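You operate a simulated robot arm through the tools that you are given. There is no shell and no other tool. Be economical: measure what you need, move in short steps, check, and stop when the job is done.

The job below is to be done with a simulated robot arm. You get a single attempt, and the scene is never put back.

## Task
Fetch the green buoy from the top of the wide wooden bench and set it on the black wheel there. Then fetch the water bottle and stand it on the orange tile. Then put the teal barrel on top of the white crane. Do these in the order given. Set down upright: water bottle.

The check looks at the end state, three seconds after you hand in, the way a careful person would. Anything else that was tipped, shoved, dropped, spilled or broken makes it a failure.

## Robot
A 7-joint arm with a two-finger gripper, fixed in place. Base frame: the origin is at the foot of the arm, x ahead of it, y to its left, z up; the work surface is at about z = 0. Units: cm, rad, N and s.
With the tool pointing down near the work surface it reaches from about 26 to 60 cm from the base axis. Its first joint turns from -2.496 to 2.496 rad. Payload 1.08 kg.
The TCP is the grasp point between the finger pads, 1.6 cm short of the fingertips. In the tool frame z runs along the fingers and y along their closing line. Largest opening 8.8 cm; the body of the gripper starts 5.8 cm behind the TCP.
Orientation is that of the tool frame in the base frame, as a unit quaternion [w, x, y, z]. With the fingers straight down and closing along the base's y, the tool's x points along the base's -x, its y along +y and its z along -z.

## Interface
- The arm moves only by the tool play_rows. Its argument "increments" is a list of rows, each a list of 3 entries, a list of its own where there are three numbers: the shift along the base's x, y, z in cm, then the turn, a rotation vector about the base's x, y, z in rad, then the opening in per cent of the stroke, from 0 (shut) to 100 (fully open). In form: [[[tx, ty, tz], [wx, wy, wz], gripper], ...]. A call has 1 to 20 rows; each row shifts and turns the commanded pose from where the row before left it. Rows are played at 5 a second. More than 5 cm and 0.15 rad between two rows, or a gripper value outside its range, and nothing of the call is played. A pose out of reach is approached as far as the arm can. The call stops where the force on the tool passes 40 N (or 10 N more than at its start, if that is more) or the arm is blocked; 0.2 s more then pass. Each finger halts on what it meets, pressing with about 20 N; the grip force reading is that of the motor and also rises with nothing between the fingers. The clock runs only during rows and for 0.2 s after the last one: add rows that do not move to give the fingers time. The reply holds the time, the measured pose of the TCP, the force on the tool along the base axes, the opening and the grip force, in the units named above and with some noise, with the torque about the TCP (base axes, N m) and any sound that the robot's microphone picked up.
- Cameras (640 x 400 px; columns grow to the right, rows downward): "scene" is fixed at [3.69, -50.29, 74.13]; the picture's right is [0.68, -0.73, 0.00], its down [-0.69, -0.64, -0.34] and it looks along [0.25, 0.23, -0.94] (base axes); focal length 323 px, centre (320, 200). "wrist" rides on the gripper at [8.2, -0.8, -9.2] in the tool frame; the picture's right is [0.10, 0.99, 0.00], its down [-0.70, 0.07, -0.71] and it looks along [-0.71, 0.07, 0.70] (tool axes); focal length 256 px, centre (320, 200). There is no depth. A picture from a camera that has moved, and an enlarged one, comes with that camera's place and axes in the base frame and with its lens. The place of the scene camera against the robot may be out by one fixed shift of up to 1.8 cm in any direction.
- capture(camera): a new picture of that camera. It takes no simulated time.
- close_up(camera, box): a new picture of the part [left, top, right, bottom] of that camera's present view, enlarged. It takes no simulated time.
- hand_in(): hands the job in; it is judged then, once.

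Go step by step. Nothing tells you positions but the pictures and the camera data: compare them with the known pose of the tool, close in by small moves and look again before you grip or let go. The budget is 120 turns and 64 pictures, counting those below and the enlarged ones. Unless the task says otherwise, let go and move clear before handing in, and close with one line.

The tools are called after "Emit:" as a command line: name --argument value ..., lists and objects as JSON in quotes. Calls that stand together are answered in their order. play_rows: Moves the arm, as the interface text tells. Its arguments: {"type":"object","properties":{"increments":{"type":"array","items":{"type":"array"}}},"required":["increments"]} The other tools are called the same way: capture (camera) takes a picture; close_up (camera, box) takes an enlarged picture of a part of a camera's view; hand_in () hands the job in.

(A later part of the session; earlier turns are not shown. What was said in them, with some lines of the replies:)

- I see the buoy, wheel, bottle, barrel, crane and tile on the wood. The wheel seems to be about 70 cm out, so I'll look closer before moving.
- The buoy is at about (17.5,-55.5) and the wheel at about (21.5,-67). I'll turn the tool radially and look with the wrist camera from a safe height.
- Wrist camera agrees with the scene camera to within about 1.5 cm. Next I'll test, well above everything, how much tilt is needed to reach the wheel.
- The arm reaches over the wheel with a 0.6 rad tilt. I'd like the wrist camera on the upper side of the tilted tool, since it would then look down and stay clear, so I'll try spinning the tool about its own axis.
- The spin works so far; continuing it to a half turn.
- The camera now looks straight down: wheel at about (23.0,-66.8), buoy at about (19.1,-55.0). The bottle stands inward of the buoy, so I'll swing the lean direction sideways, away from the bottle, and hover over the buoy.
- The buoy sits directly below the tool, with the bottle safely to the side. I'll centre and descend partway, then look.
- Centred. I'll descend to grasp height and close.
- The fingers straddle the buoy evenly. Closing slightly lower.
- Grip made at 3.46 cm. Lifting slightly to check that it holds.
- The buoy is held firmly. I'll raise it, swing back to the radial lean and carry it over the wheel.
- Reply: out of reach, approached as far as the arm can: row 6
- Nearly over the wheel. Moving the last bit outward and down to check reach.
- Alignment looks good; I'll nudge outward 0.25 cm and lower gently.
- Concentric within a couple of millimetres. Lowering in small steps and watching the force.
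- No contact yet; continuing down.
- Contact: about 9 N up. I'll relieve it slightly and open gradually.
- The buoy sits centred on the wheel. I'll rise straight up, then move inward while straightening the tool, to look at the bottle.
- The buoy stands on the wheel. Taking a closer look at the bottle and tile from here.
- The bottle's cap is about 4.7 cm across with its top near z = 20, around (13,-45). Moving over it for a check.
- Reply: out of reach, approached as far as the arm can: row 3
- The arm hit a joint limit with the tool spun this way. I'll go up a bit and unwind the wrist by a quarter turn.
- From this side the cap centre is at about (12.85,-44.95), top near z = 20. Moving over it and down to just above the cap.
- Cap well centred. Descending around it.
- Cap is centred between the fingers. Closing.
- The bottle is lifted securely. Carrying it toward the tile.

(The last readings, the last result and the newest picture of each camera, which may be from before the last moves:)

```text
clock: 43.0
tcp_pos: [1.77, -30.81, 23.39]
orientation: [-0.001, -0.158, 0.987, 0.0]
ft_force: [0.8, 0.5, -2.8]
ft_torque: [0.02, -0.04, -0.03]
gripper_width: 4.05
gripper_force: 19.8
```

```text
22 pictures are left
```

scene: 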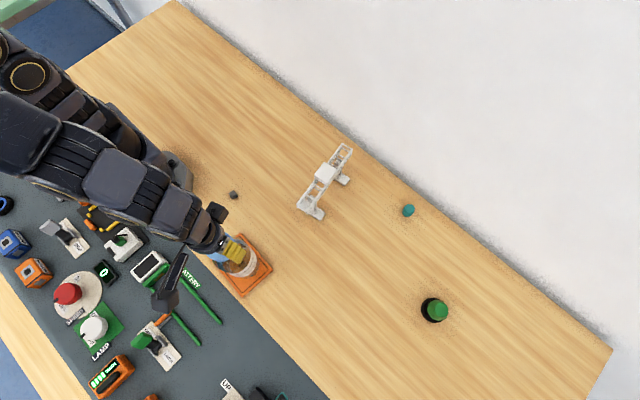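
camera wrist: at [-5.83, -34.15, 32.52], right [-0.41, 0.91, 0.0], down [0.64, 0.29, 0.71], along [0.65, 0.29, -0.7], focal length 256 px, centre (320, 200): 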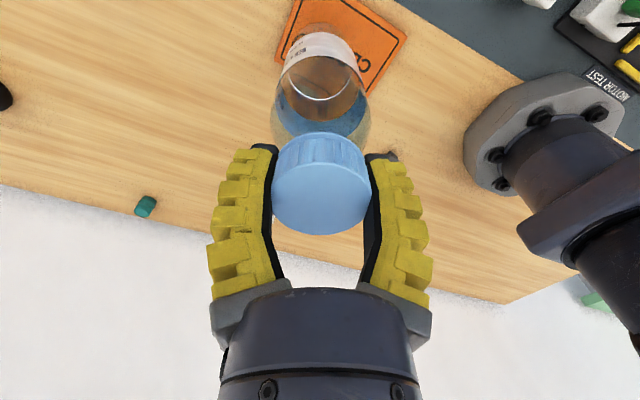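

Tile centre is about (1.25,-29.05). Moving over it and lowering part way.

Emit:
play_rows --increments '[[[-0.25, 0.9, 0], [0, 0, 0], 35], [[-0.27, 0.9, 0], [0, 0, 0], 35], [[0, 0, -1], [0, 0, 0], 35], [[0, 0, -1], [0, 0, 0], 35], [[0, 0, 0], [0, 0, 0], 35]]'

Emit:
capture --camera "wrist"

Emit:
close_up --camera "scene" --box '[190, 215, 300, 310]'

```text
clock: 44.2
tcp_pos: [1.24, -29.29, 21.39]
orientation: [0.001, -0.158, 0.987, 0.0]
ft_force: [-1.2, 0.3, -2.6]
ft_torque: [0.02, 0.0, -0.01]
gripper_width: 4.09
gripper_force: 20.2
```

```text
21 pictures are left
camera wrist: at [-6.33, -32.45, 30.57], right [-0.41, 0.91, 0.0], down [0.64, 0.29, 0.71], along [0.65, 0.29, -0.71], focal length 256 px, centre (320, 200)
```

wrist: 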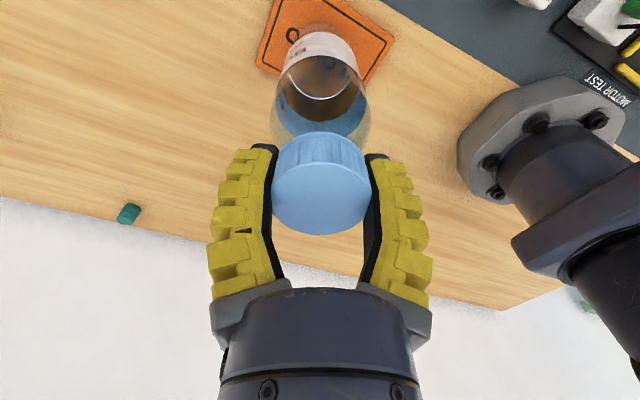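

```text
4.21 times, centred on (245, 262) of scene
camera zoom: at [3.69, -50.29, 74.13], right [0.68, -0.73, 0.0], down [-0.69, -0.64, -0.34], along [0.25, 0.23, -0.94], focal length 1361 px, centre (636, -63)
```

zoom: 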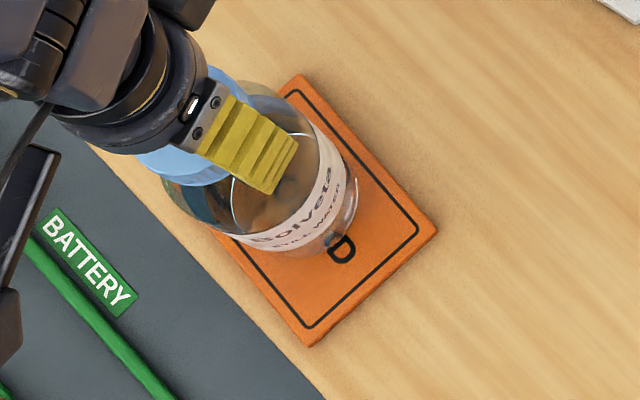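

The bottle base projects onto the tile's centre. Lowering it.

Emit:
play_rows --increments '[[[0, 0, -0.6], [0, 0, 0], 35], [[0, 0, -0.4], [0, 0, 0], 35], [[0, 0, -0.2], [0, 0, 0], 35], [[0, 0, -0.2], [0, 0, 0], 35], [[0, 0, 0], [0, 0, 0], 35]]'

```text
clock: 45.4
tcp_pos: [1.25, -29.1, 19.93]
orientation: [0.0, -0.157, 0.988, 0.0]
ft_force: [-0.8, 0.3, -2.7]
ft_torque: [0.04, 0.0, -0.01]
gripper_width: 4.06
gripper_force: 19.1
```

Emit:
play_rows --increments '[[[0, 0, -0.15], [0, 0, 0], 35], [[0, 0, -0.15], [0, 0, 0], 35], [[0, 0, 0], [0, 0, 0], 35]]'

```text
clock: 46.2
tcp_pos: [1.38, -29.21, 19.57]
orientation: [0.001, -0.158, 0.987, -0.001]
ft_force: [-0.2, 0.5, 17.8]
ft_torque: [-0.05, 0.04, -0.04]
gripper_width: 4.26
gripper_force: 19.7
```

Contact at about 19.6. Relieving the force and opening.

Emit:
play_rows --increments '[[[0, 0, 0.1], [0, 0, 0], 40], [[0, 0, 0.05], [0, 0, 0], 47], [[0, 0, 0], [0, 0, 0], 55], [[0, 0, 0], [0, 0, 0], 65], [[0, 0, 0], [0, 0, 0], 80], [[0, 0, 0], [0, 0, 0], 80]]'

Emit:
capture --camera "wrist"

```text
clock: 47.6
tcp_pos: [1.28, -29.12, 19.95]
orientation: [0.001, -0.158, 0.987, 0.001]
ft_force: [0.6, 1.0, 0.0]
ft_torque: [0.02, 0.0, 0.03]
gripper_width: 7.37
gripper_force: 1.9
```

```text
19 pictures are left
camera wrist: at [-6.34, -32.41, 28.91], right [-0.41, 0.91, 0.0], down [0.64, 0.29, 0.71], along [0.65, 0.29, -0.7], focal length 256 px, centre (320, 200)
```

wrist: 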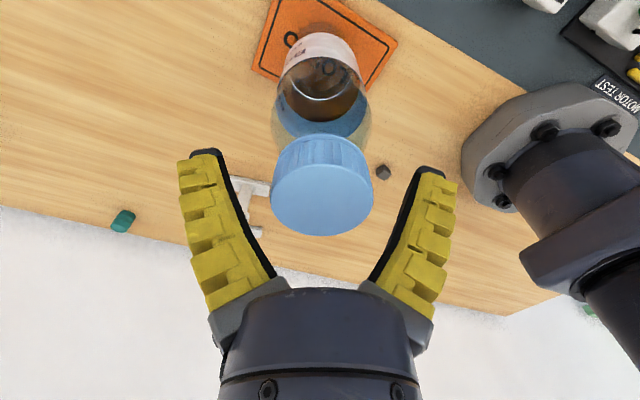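

The bottle stands upright on the tile. I'll rise clear and go to the barrel, around (36.8,-48.9), turning the tool radially with a small outward tilt.

Emit:
play_rows --increments '[[[0, 0, 2], [0, 0, 0], 80], [[0, 0, 3], [0, 0, 0], 80], [[0, 0, 4], [0, 0, 0], 80], [[0, 0, 3], [0, 0, 0], 80], [[3.2, -1.75, 0], [0, 0, -0.1246], 80], [[3.2, -1.75, 0], [0, 0, -0.1246], 80], [[3.2, -1.75, 0], [0, 0, -0.1246], 80], [[3.2, -1.75, 0], [0, 0, -0.1246], 80], [[3.2, -1.75, 0], [0, 0, -0.1246], 80], [[3.2, -1.75, 0], [0, 0, -0.1246], 80], [[3.2, -1.75, 0], [0, 0, -0.1246], 80], [[3.2, -1.75, 0], [0, 0, -0.1246], 80], [[3.2, -1.75, -1], [0, 0, -0.1246], 70], [[3.2, -1.75, -1], [0, 0, -0.1246], 70], [[1.5, -0.9, -3], [-0.1, -0.075, 0], 70], [[1.7, -1.2, -4], [-0.1, -0.075, 0], 60], [[0, 0, -4], [0, 0, 0], 60], [[0, 0, -3], [0, 0, 0], 60], [[0, 0, 0], [0, 0, 0], 60], [[0, 0, 0], [0, 0, 0], 60]]'

Emit:
capture --camera "wrist"

Emit:
capture --camera "scene"

```text
clock: 51.8
tcp_pos: [35.93, -48.08, 14.98]
orientation: [0.111, 0.444, 0.887, -0.056]
ft_force: [-0.2, 0.6, 0.1]
ft_torque: [0.01, 0.02, 0.04]
gripper_width: 5.71
gripper_force: 3.4
out of reach, approached as far as the arm can: row 14
```

```text
18 pictures are left
camera wrist: at [29.04, -40.34, 21.92], right [0.74, 0.68, -0.03], down [0.36, -0.36, 0.86], along [0.57, -0.64, -0.51], focal length 256 px, centre (320, 200)
```

wrist: 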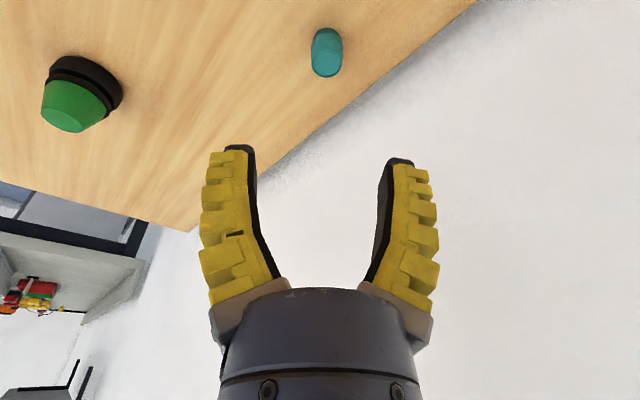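

```text
17 pictures are left
```

scene: 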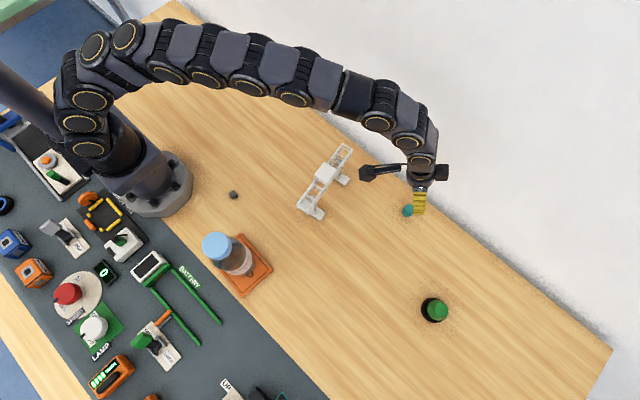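

The bottle stands well on the tile, and the barrel is confirmed at (36.85,-48.9). Aligning and descending partway.

Emit:
play_rows --increments '[[[0.45, -0.4, -3], [0, 0, 0], 60], [[0.45, -0.4, -3], [0, 0, 0], 60], [[0, 0, -3], [0, 0, 0], 60], [[0, 0, 0], [0, 0, 0], 60], [[0, 0, 0], [0, 0, 0], 60]]'

Emit:
capture --camera "wrist"

```text
clock: 53.0
tcp_pos: [36.99, -48.93, 6.14]
orientation: [0.112, 0.444, 0.887, -0.055]
ft_force: [0.4, 0.7, -1.2]
ft_torque: [0.01, 0.02, 0.02]
gripper_width: 5.71
gripper_force: 3.1
```

```text
16 pictures are left
camera wrist: at [30.08, -41.1, 12.94], right [0.74, 0.68, -0.03], down [0.36, -0.36, 0.86], along [0.57, -0.64, -0.51], focal length 256 px, centre (320, 200)
```

wrist: 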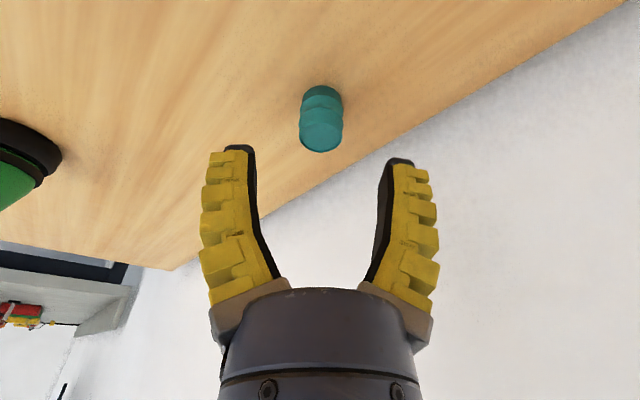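

Good alignment. Descending to grasp height.

Emit:
play_rows --increments '[[[-0.1, 0.05, -2], [0, 0, 0], 60], [[0, 0, -1.4], [0, 0, 0], 60], [[0, 0, -0.6], [0, 0, 0], 60], [[0, 0, 0], [0, 0, 0], 60], [[0, 0, 0], [0, 0, 0], 60]]'

Emit:
capture --camera "wrist"

```text
clock: 54.2
tcp_pos: [36.86, -48.85, 2.13]
orientation: [0.111, 0.444, 0.888, -0.056]
ft_force: [-0.6, -0.4, -0.4]
ft_torque: [0.01, 0.0, -0.02]
gripper_width: 5.71
gripper_force: 2.7
```

```text
15 pictures are left
camera wrist: at [29.93, -41.07, 8.94], right [0.74, 0.68, -0.03], down [0.36, -0.36, 0.86], along [0.57, -0.64, -0.51], focal length 256 px, centre (320, 200)
```

wrist: 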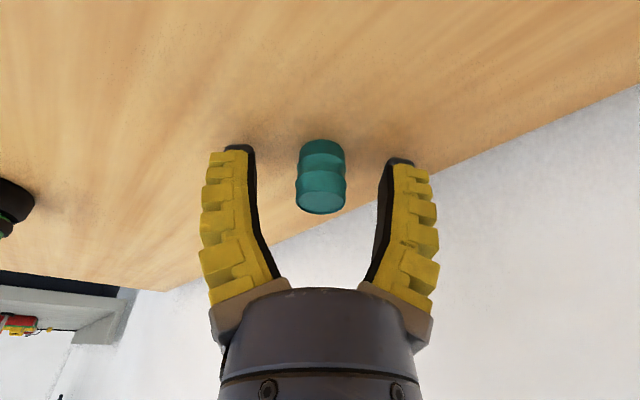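

Barrel is centred between the fingers. Closing and lifting a little.

Emit:
play_rows --increments '[[[0, 0, 0], [0, 0, 0], 48], [[0, 0, 0], [0, 0, 0], 38], [[0, 0, 0], [0, 0, 0], 28], [[0, 0, 0], [0, 0, 0], 15], [[0, 0, 0], [0, 0, 0], 15], [[0, 0, 0], [0, 0, 0], 15], [[0, 0, 0.5], [0, 0, 0], 15], [[0, 0, 1.5], [0, 0, 0], 15], [[0, 0, 2], [0, 0, 0], 15], [[0, 0, 0], [0, 0, 0], 15]]'

Emit:
capture --camera "wrist"

```text
clock: 56.4
tcp_pos: [36.76, -48.82, 6.04]
orientation: [0.111, 0.445, 0.887, -0.056]
ft_force: [0.3, -1.4, 0.4]
ft_torque: [-0.02, 0.01, 0.0]
gripper_width: 1.54
gripper_force: 19.9
```

```text
14 pictures are left
camera wrist: at [29.9, -40.98, 12.97], right [0.74, 0.68, -0.03], down [0.36, -0.36, 0.86], along [0.57, -0.64, -0.51], focal length 256 px, centre (320, 200)
```

wrist: 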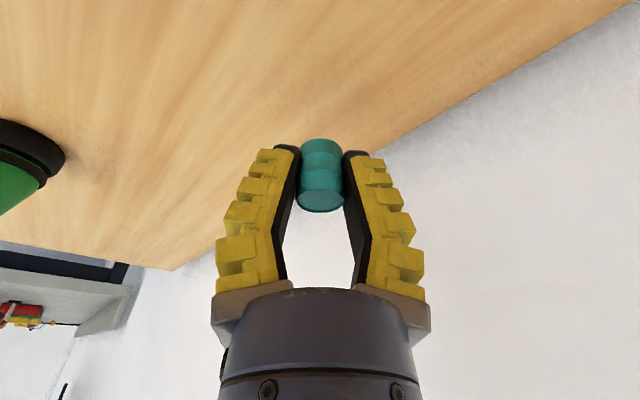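

The barrel is held. Raising it and moving above the crane to measure the crane's top.

Emit:
play_rows --increments '[[[0, 0, 4.5], [0, 0, 0], 15], [[0, 0, 4.5], [0, 0, 0], 15], [[0, 0, 4.5], [0, 0, 0], 15], [[0, 0, 4.5], [0, 0, 0], 15], [[-1.9, 3.5, 0], [0, 0, 0], 15], [[-1.9, 3.5, 0], [0, 0, 0], 15], [[-1.9, 3.5, 0], [0, 0, 0], 15], [[-1.9, 3.5, 0], [0, 0, 0], 15], [[-1.9, 3.5, 0], [0, 0, 0], 15], [[0, 0, 0], [0, 0, 0], 15], [[0, 0, 0], [0, 0, 0], 15]]'

Emit:
capture --camera "wrist"

Emit:
close_up --camera "scene" --box '[270, 120, 430, 220]'

```text
clock: 58.8
tcp_pos: [27.3, -31.14, 23.98]
orientation: [0.112, 0.444, 0.887, -0.056]
ft_force: [0.1, 0.6, -0.1]
ft_torque: [-0.02, -0.01, -0.01]
gripper_width: 1.43
gripper_force: 20.2
```

```text
13 pictures are left
camera wrist: at [20.34, -23.4, 30.71], right [0.74, 0.68, -0.03], down [0.36, -0.36, 0.86], along [0.57, -0.64, -0.51], focal length 256 px, centre (320, 200)
```

wrist: 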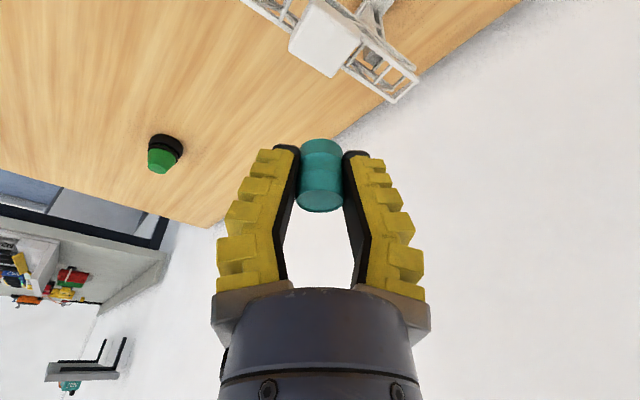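

```text
4.00 times, centred on (350, 170) of scene
camera zoom: at [3.69, -50.29, 74.13], right [0.68, -0.73, 0.0], down [-0.69, -0.64, -0.34], along [0.25, 0.23, -0.94], focal length 1293 px, centre (200, 320)
```

zoom: 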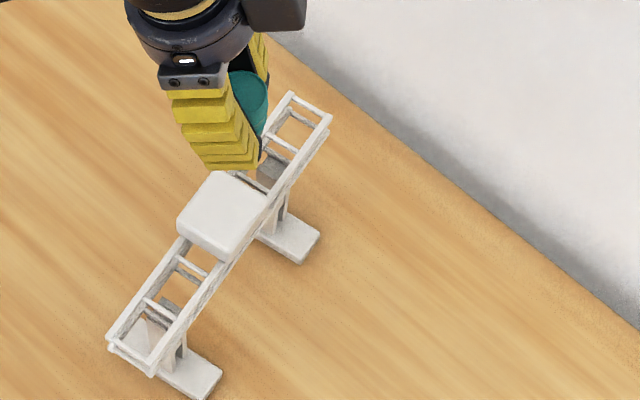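

The crane's box top is at about (26.95,-30.9), z around 11.3. Lowering to about 3 cm above it for a precise look.

Emit:
play_rows --increments '[[[-0.35, 0.24, -2.5], [0, 0, 0], 15], [[0, 0, -2.5], [0, 0, 0], 15], [[0, 0, -2], [0, 0, 0], 15], [[0, 0, 0], [0, 0, 0], 15], [[0, 0, 0], [0, 0, 0], 15]]'

Emit:
capture --camera "wrist"

Emit:
close_up --camera "scene" --box '[285, 135, 365, 205]'

```text
clock: 60.0
tcp_pos: [26.77, -31.02, 16.84]
orientation: [0.112, 0.444, 0.887, -0.056]
ft_force: [-0.3, 0.5, -0.1]
ft_torque: [0.01, -0.01, -0.02]
gripper_width: 1.48
gripper_force: 19.6
```

```text
11 pictures are left
camera wrist: at [19.93, -23.3, 23.78], right [0.74, 0.68, -0.03], down [0.36, -0.36, 0.86], along [0.57, -0.64, -0.51], focal length 256 px, centre (320, 200)
```

wrist: 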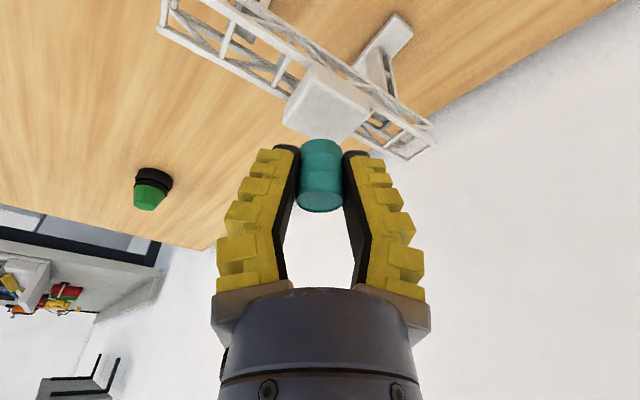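

```text
5.71 times, centred on (325, 170) of scene
camera zoom: at [3.69, -50.29, 74.13], right [0.68, -0.73, 0.0], down [-0.69, -0.64, -0.34], along [0.25, 0.23, -0.94], focal length 1847 px, centre (291, 371)
```

zoom: 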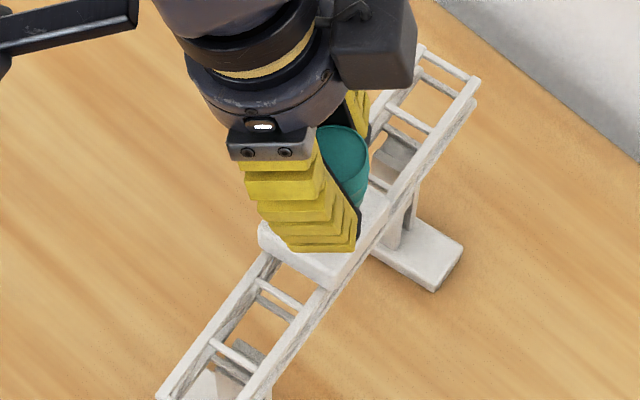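

Emit:
close_up --camera "wrist" --box '[260, 50, 400, 220]'

```text
2.35 times, centred on (330, 135) of wrist
camera zoom: at [19.93, -23.3, 23.78], right [0.74, 0.68, -0.03], down [0.36, -0.36, 0.86], along [0.57, -0.64, -0.51], focal length 602 px, centre (296, 353)
```

zoom: 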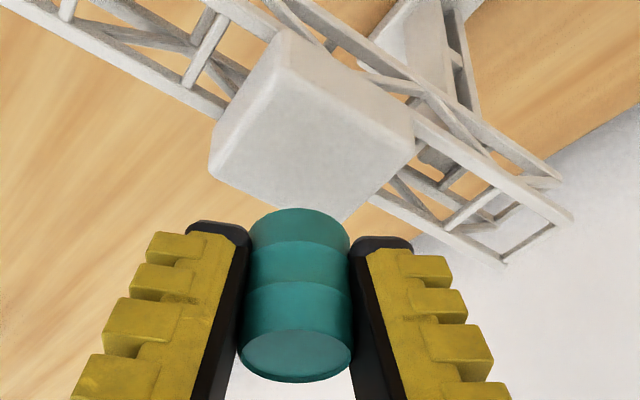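

The box top is a ~3.7 cm square centred near (27.2,-31.1), z about 11.5. Nudging and lowering closer.

Emit:
play_rows --increments '[[[0.4, -0.1, -1], [0, 0, 0], 15], [[0, 0, -0.9], [0, 0, 0], 15], [[0, 0, 0], [0, 0, 0], 15], [[0, 0, 0], [0, 0, 0], 15]]'

Emit:
close_up --camera "wrist" --box '[260, 50, 400, 220]'

Emit:
close_up --camera "scene" --box '[285, 135, 365, 205]'

```text
clock: 61.0
tcp_pos: [27.31, -31.13, 15.03]
orientation: [0.111, 0.444, 0.887, -0.056]
ft_force: [-1.4, 0.1, 0.3]
ft_torque: [-0.01, 0.01, 0.0]
gripper_width: 1.42
gripper_force: 19.7
```

```text
2.35 times, centred on (330, 135) of wrist
camera zoom: at [20.37, -23.42, 21.84], right [0.74, 0.68, -0.03], down [0.36, -0.36, 0.86], along [0.57, -0.64, -0.51], focal length 602 px, centre (296, 353)
```

zoom: 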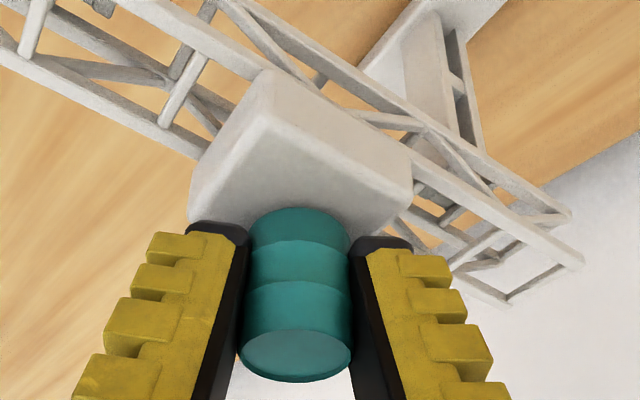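

```text
5.71 times, centred on (325, 170) of scene
camera zoom: at [3.69, -50.29, 74.13], right [0.68, -0.73, 0.0], down [-0.69, -0.64, -0.34], along [0.25, 0.23, -0.94], focal length 1847 px, centre (291, 371)
```

zoom: 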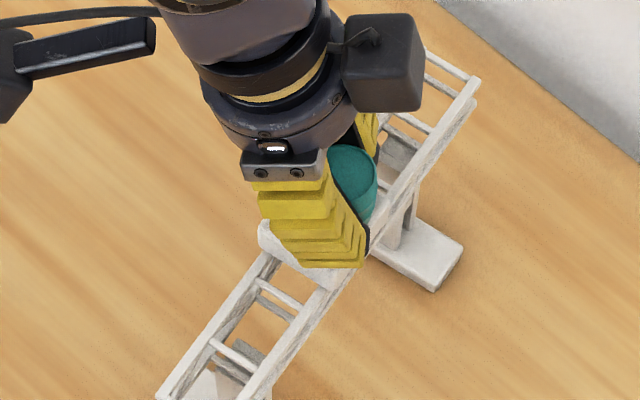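

Alignment is within about 3 mm; applying a small correction and lowering gently.

Emit:
play_rows --increments '[[[0.15, 0.15, -0.2], [0, 0, 0], 15], [[0, 0, -0.2], [0, 0, 0], 15], [[0, 0, -0.1], [0, 0, 0], 15], [[0, 0, 0], [0, 0, 0], 15]]'

```text
clock: 62.0
tcp_pos: [27.46, -31.18, 14.57]
orientation: [0.114, 0.444, 0.887, -0.056]
ft_force: [0.2, 2.2, 12.4]
ft_torque: [-0.02, -0.1, 0.0]
gripper_width: 1.54
gripper_force: 19.3
```

Contact already, with about 12 N. Checking pictures before releasing.

Emit:
close_up --camera "wrist" --box '[240, 70, 400, 220]'

Emit:
close_up --camera "scene" --box '[285, 135, 365, 205]'

```text
2.67 times, centred on (320, 145) of wrist
camera zoom: at [20.55, -23.29, 21.47], right [0.74, 0.68, -0.03], down [0.36, -0.36, 0.86], along [0.57, -0.64, -0.51], focal length 683 px, centre (320, 347)
```

zoom: 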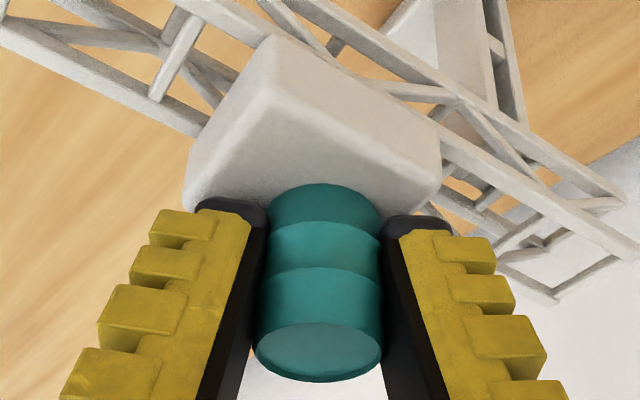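

```text
5.71 times, centred on (325, 170) of scene
camera zoom: at [3.69, -50.29, 74.13], right [0.68, -0.73, 0.0], down [-0.69, -0.64, -0.34], along [0.25, 0.23, -0.94], focal length 1847 px, centre (291, 371)
```

zoom: 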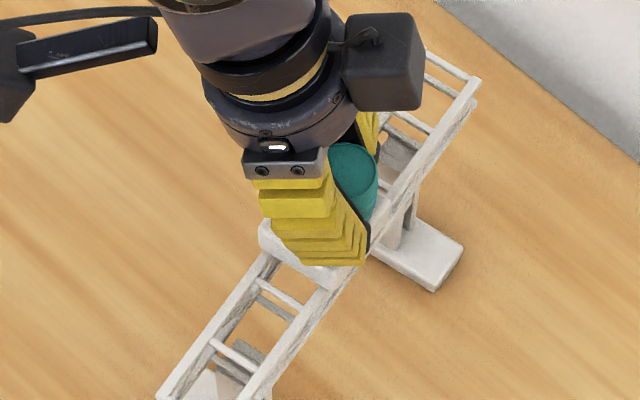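

The barrel rests on the box but about 0.6 cm too far outward. Lifting slightly, shifting inward and lowering again.

Emit:
play_rows --increments '[[[0, 0, 0.3], [0, 0, 0], 15], [[0, 0, 0.4], [0, 0, 0], 15], [[-0.4, 0.5, 0], [0, 0, 0], 15], [[0, 0, 0], [0, 0, 0], 15], [[0, 0, -0.3], [0, 0, 0], 15], [[0, 0, -0.2], [0, 0, 0], 15], [[0, 0, 0], [0, 0, 0], 15]]'

```text
clock: 63.6
tcp_pos: [27.03, -30.53, 14.86]
orientation: [0.111, 0.444, 0.887, -0.055]
ft_force: [0.4, 0.5, -0.5]
ft_torque: [-0.02, 0.04, 0.02]
gripper_width: 1.43
gripper_force: 19.8
```

Emit:
play_rows --increments '[[[0, 0, -0.1], [0, 0, 0], 15], [[0, 0, -0.1], [0, 0, 0], 15], [[0, 0, 0], [0, 0, 0], 15]]'

Emit:
close_up --camera "wrist" --box '[240, 70, 400, 220]'

```text
clock: 64.4
tcp_pos: [27.11, -30.56, 14.79]
orientation: [0.112, 0.444, 0.887, -0.056]
ft_force: [-1.9, 0.7, 6.2]
ft_torque: [-0.05, -0.04, -0.01]
gripper_width: 1.42
gripper_force: 20.1
```

```text
2.67 times, centred on (320, 145) of wrist
camera zoom: at [20.13, -22.73, 21.54], right [0.74, 0.68, -0.03], down [0.36, -0.36, 0.86], along [0.57, -0.64, -0.51], focal length 683 px, centre (320, 347)
```

zoom: 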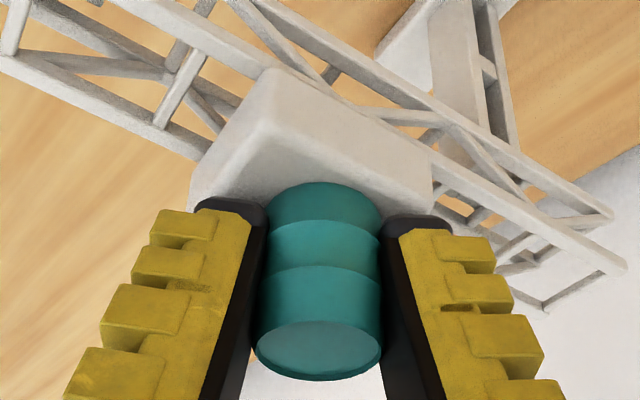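

Now centred, with light contact. Releasing gradually.

Emit:
play_rows --increments '[[[0, 0, 0.05], [0, 0, 0], 19], [[0, 0, 0], [0, 0, 0], 24], [[0, 0, 0], [0, 0, 0], 30], [[0, 0, 0], [0, 0, 0], 38], [[0, 0, 0], [0, 0, 0], 50], [[0, 0, 0], [0, 0, 0], 60], [[0, 0, 0], [0, 0, 0], 60]]'

Emit:
close_up --camera "wrist" --box '[200, 50, 440, 220]'

```text
clock: 66.0
tcp_pos: [27.02, -30.46, 14.7]
orientation: [0.111, 0.445, 0.887, -0.056]
ft_force: [0.0, 0.7, 1.4]
ft_torque: [-0.03, -0.03, 0.02]
gripper_width: 5.69
gripper_force: 2.5
```

```text
2.35 times, centred on (320, 135) of wrist
camera zoom: at [20.12, -22.72, 21.57], right [0.74, 0.68, -0.03], down [0.36, -0.36, 0.86], along [0.57, -0.64, -0.51], focal length 602 px, centre (320, 353)
```

zoom: 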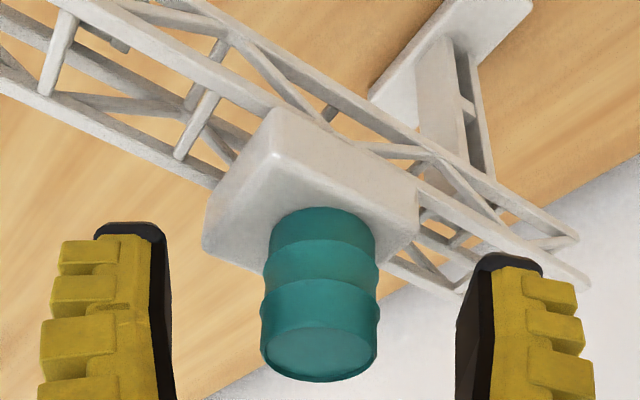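

The barrel stands free on the crane's box. Withdrawing straight up and then inward, and checking the whole scene.

Emit:
play_rows --increments '[[[0, 0, 1], [0, 0, 0], 60], [[0, 0, 2], [0, 0, 0], 60], [[0, 0, 3], [0, 0, 0], 60], [[0, 0, 4], [0, 0, 0], 60], [[0, 0, 4], [0, 0, 0], 60], [[3, 3, 1], [0, 0, 0], 60], [[3, 3, 0], [0, 0, 0], 60], [[3, 3, 0], [0, 0, 0], 60], [[0, 0, 0], [0, 0, 0], 60], [[0, 0, 0], [0, 0, 0], 60]]'

Emit:
capture --camera "scene"

```text
clock: 68.2
tcp_pos: [35.96, -21.57, 29.66]
orientation: [0.111, 0.444, 0.887, -0.056]
ft_force: [0.0, -0.1, -0.8]
ft_torque: [0.01, 0.01, 0.01]
gripper_width: 5.71
gripper_force: 3.7
```

```text
2 pictures are left
```

scene: 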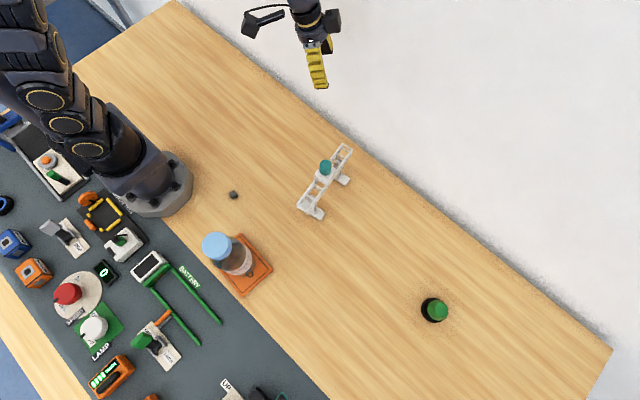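

All three items are in place, nothing else has moved, and the arm is clear. Handing in.

Emit:
hand_in

```text
The job is handed in.
```

The green buoy is on the black wheel, the water bottle is upright on the orange tile, and the teal barrel is on the white crane; I handed the job in with the arm clear.
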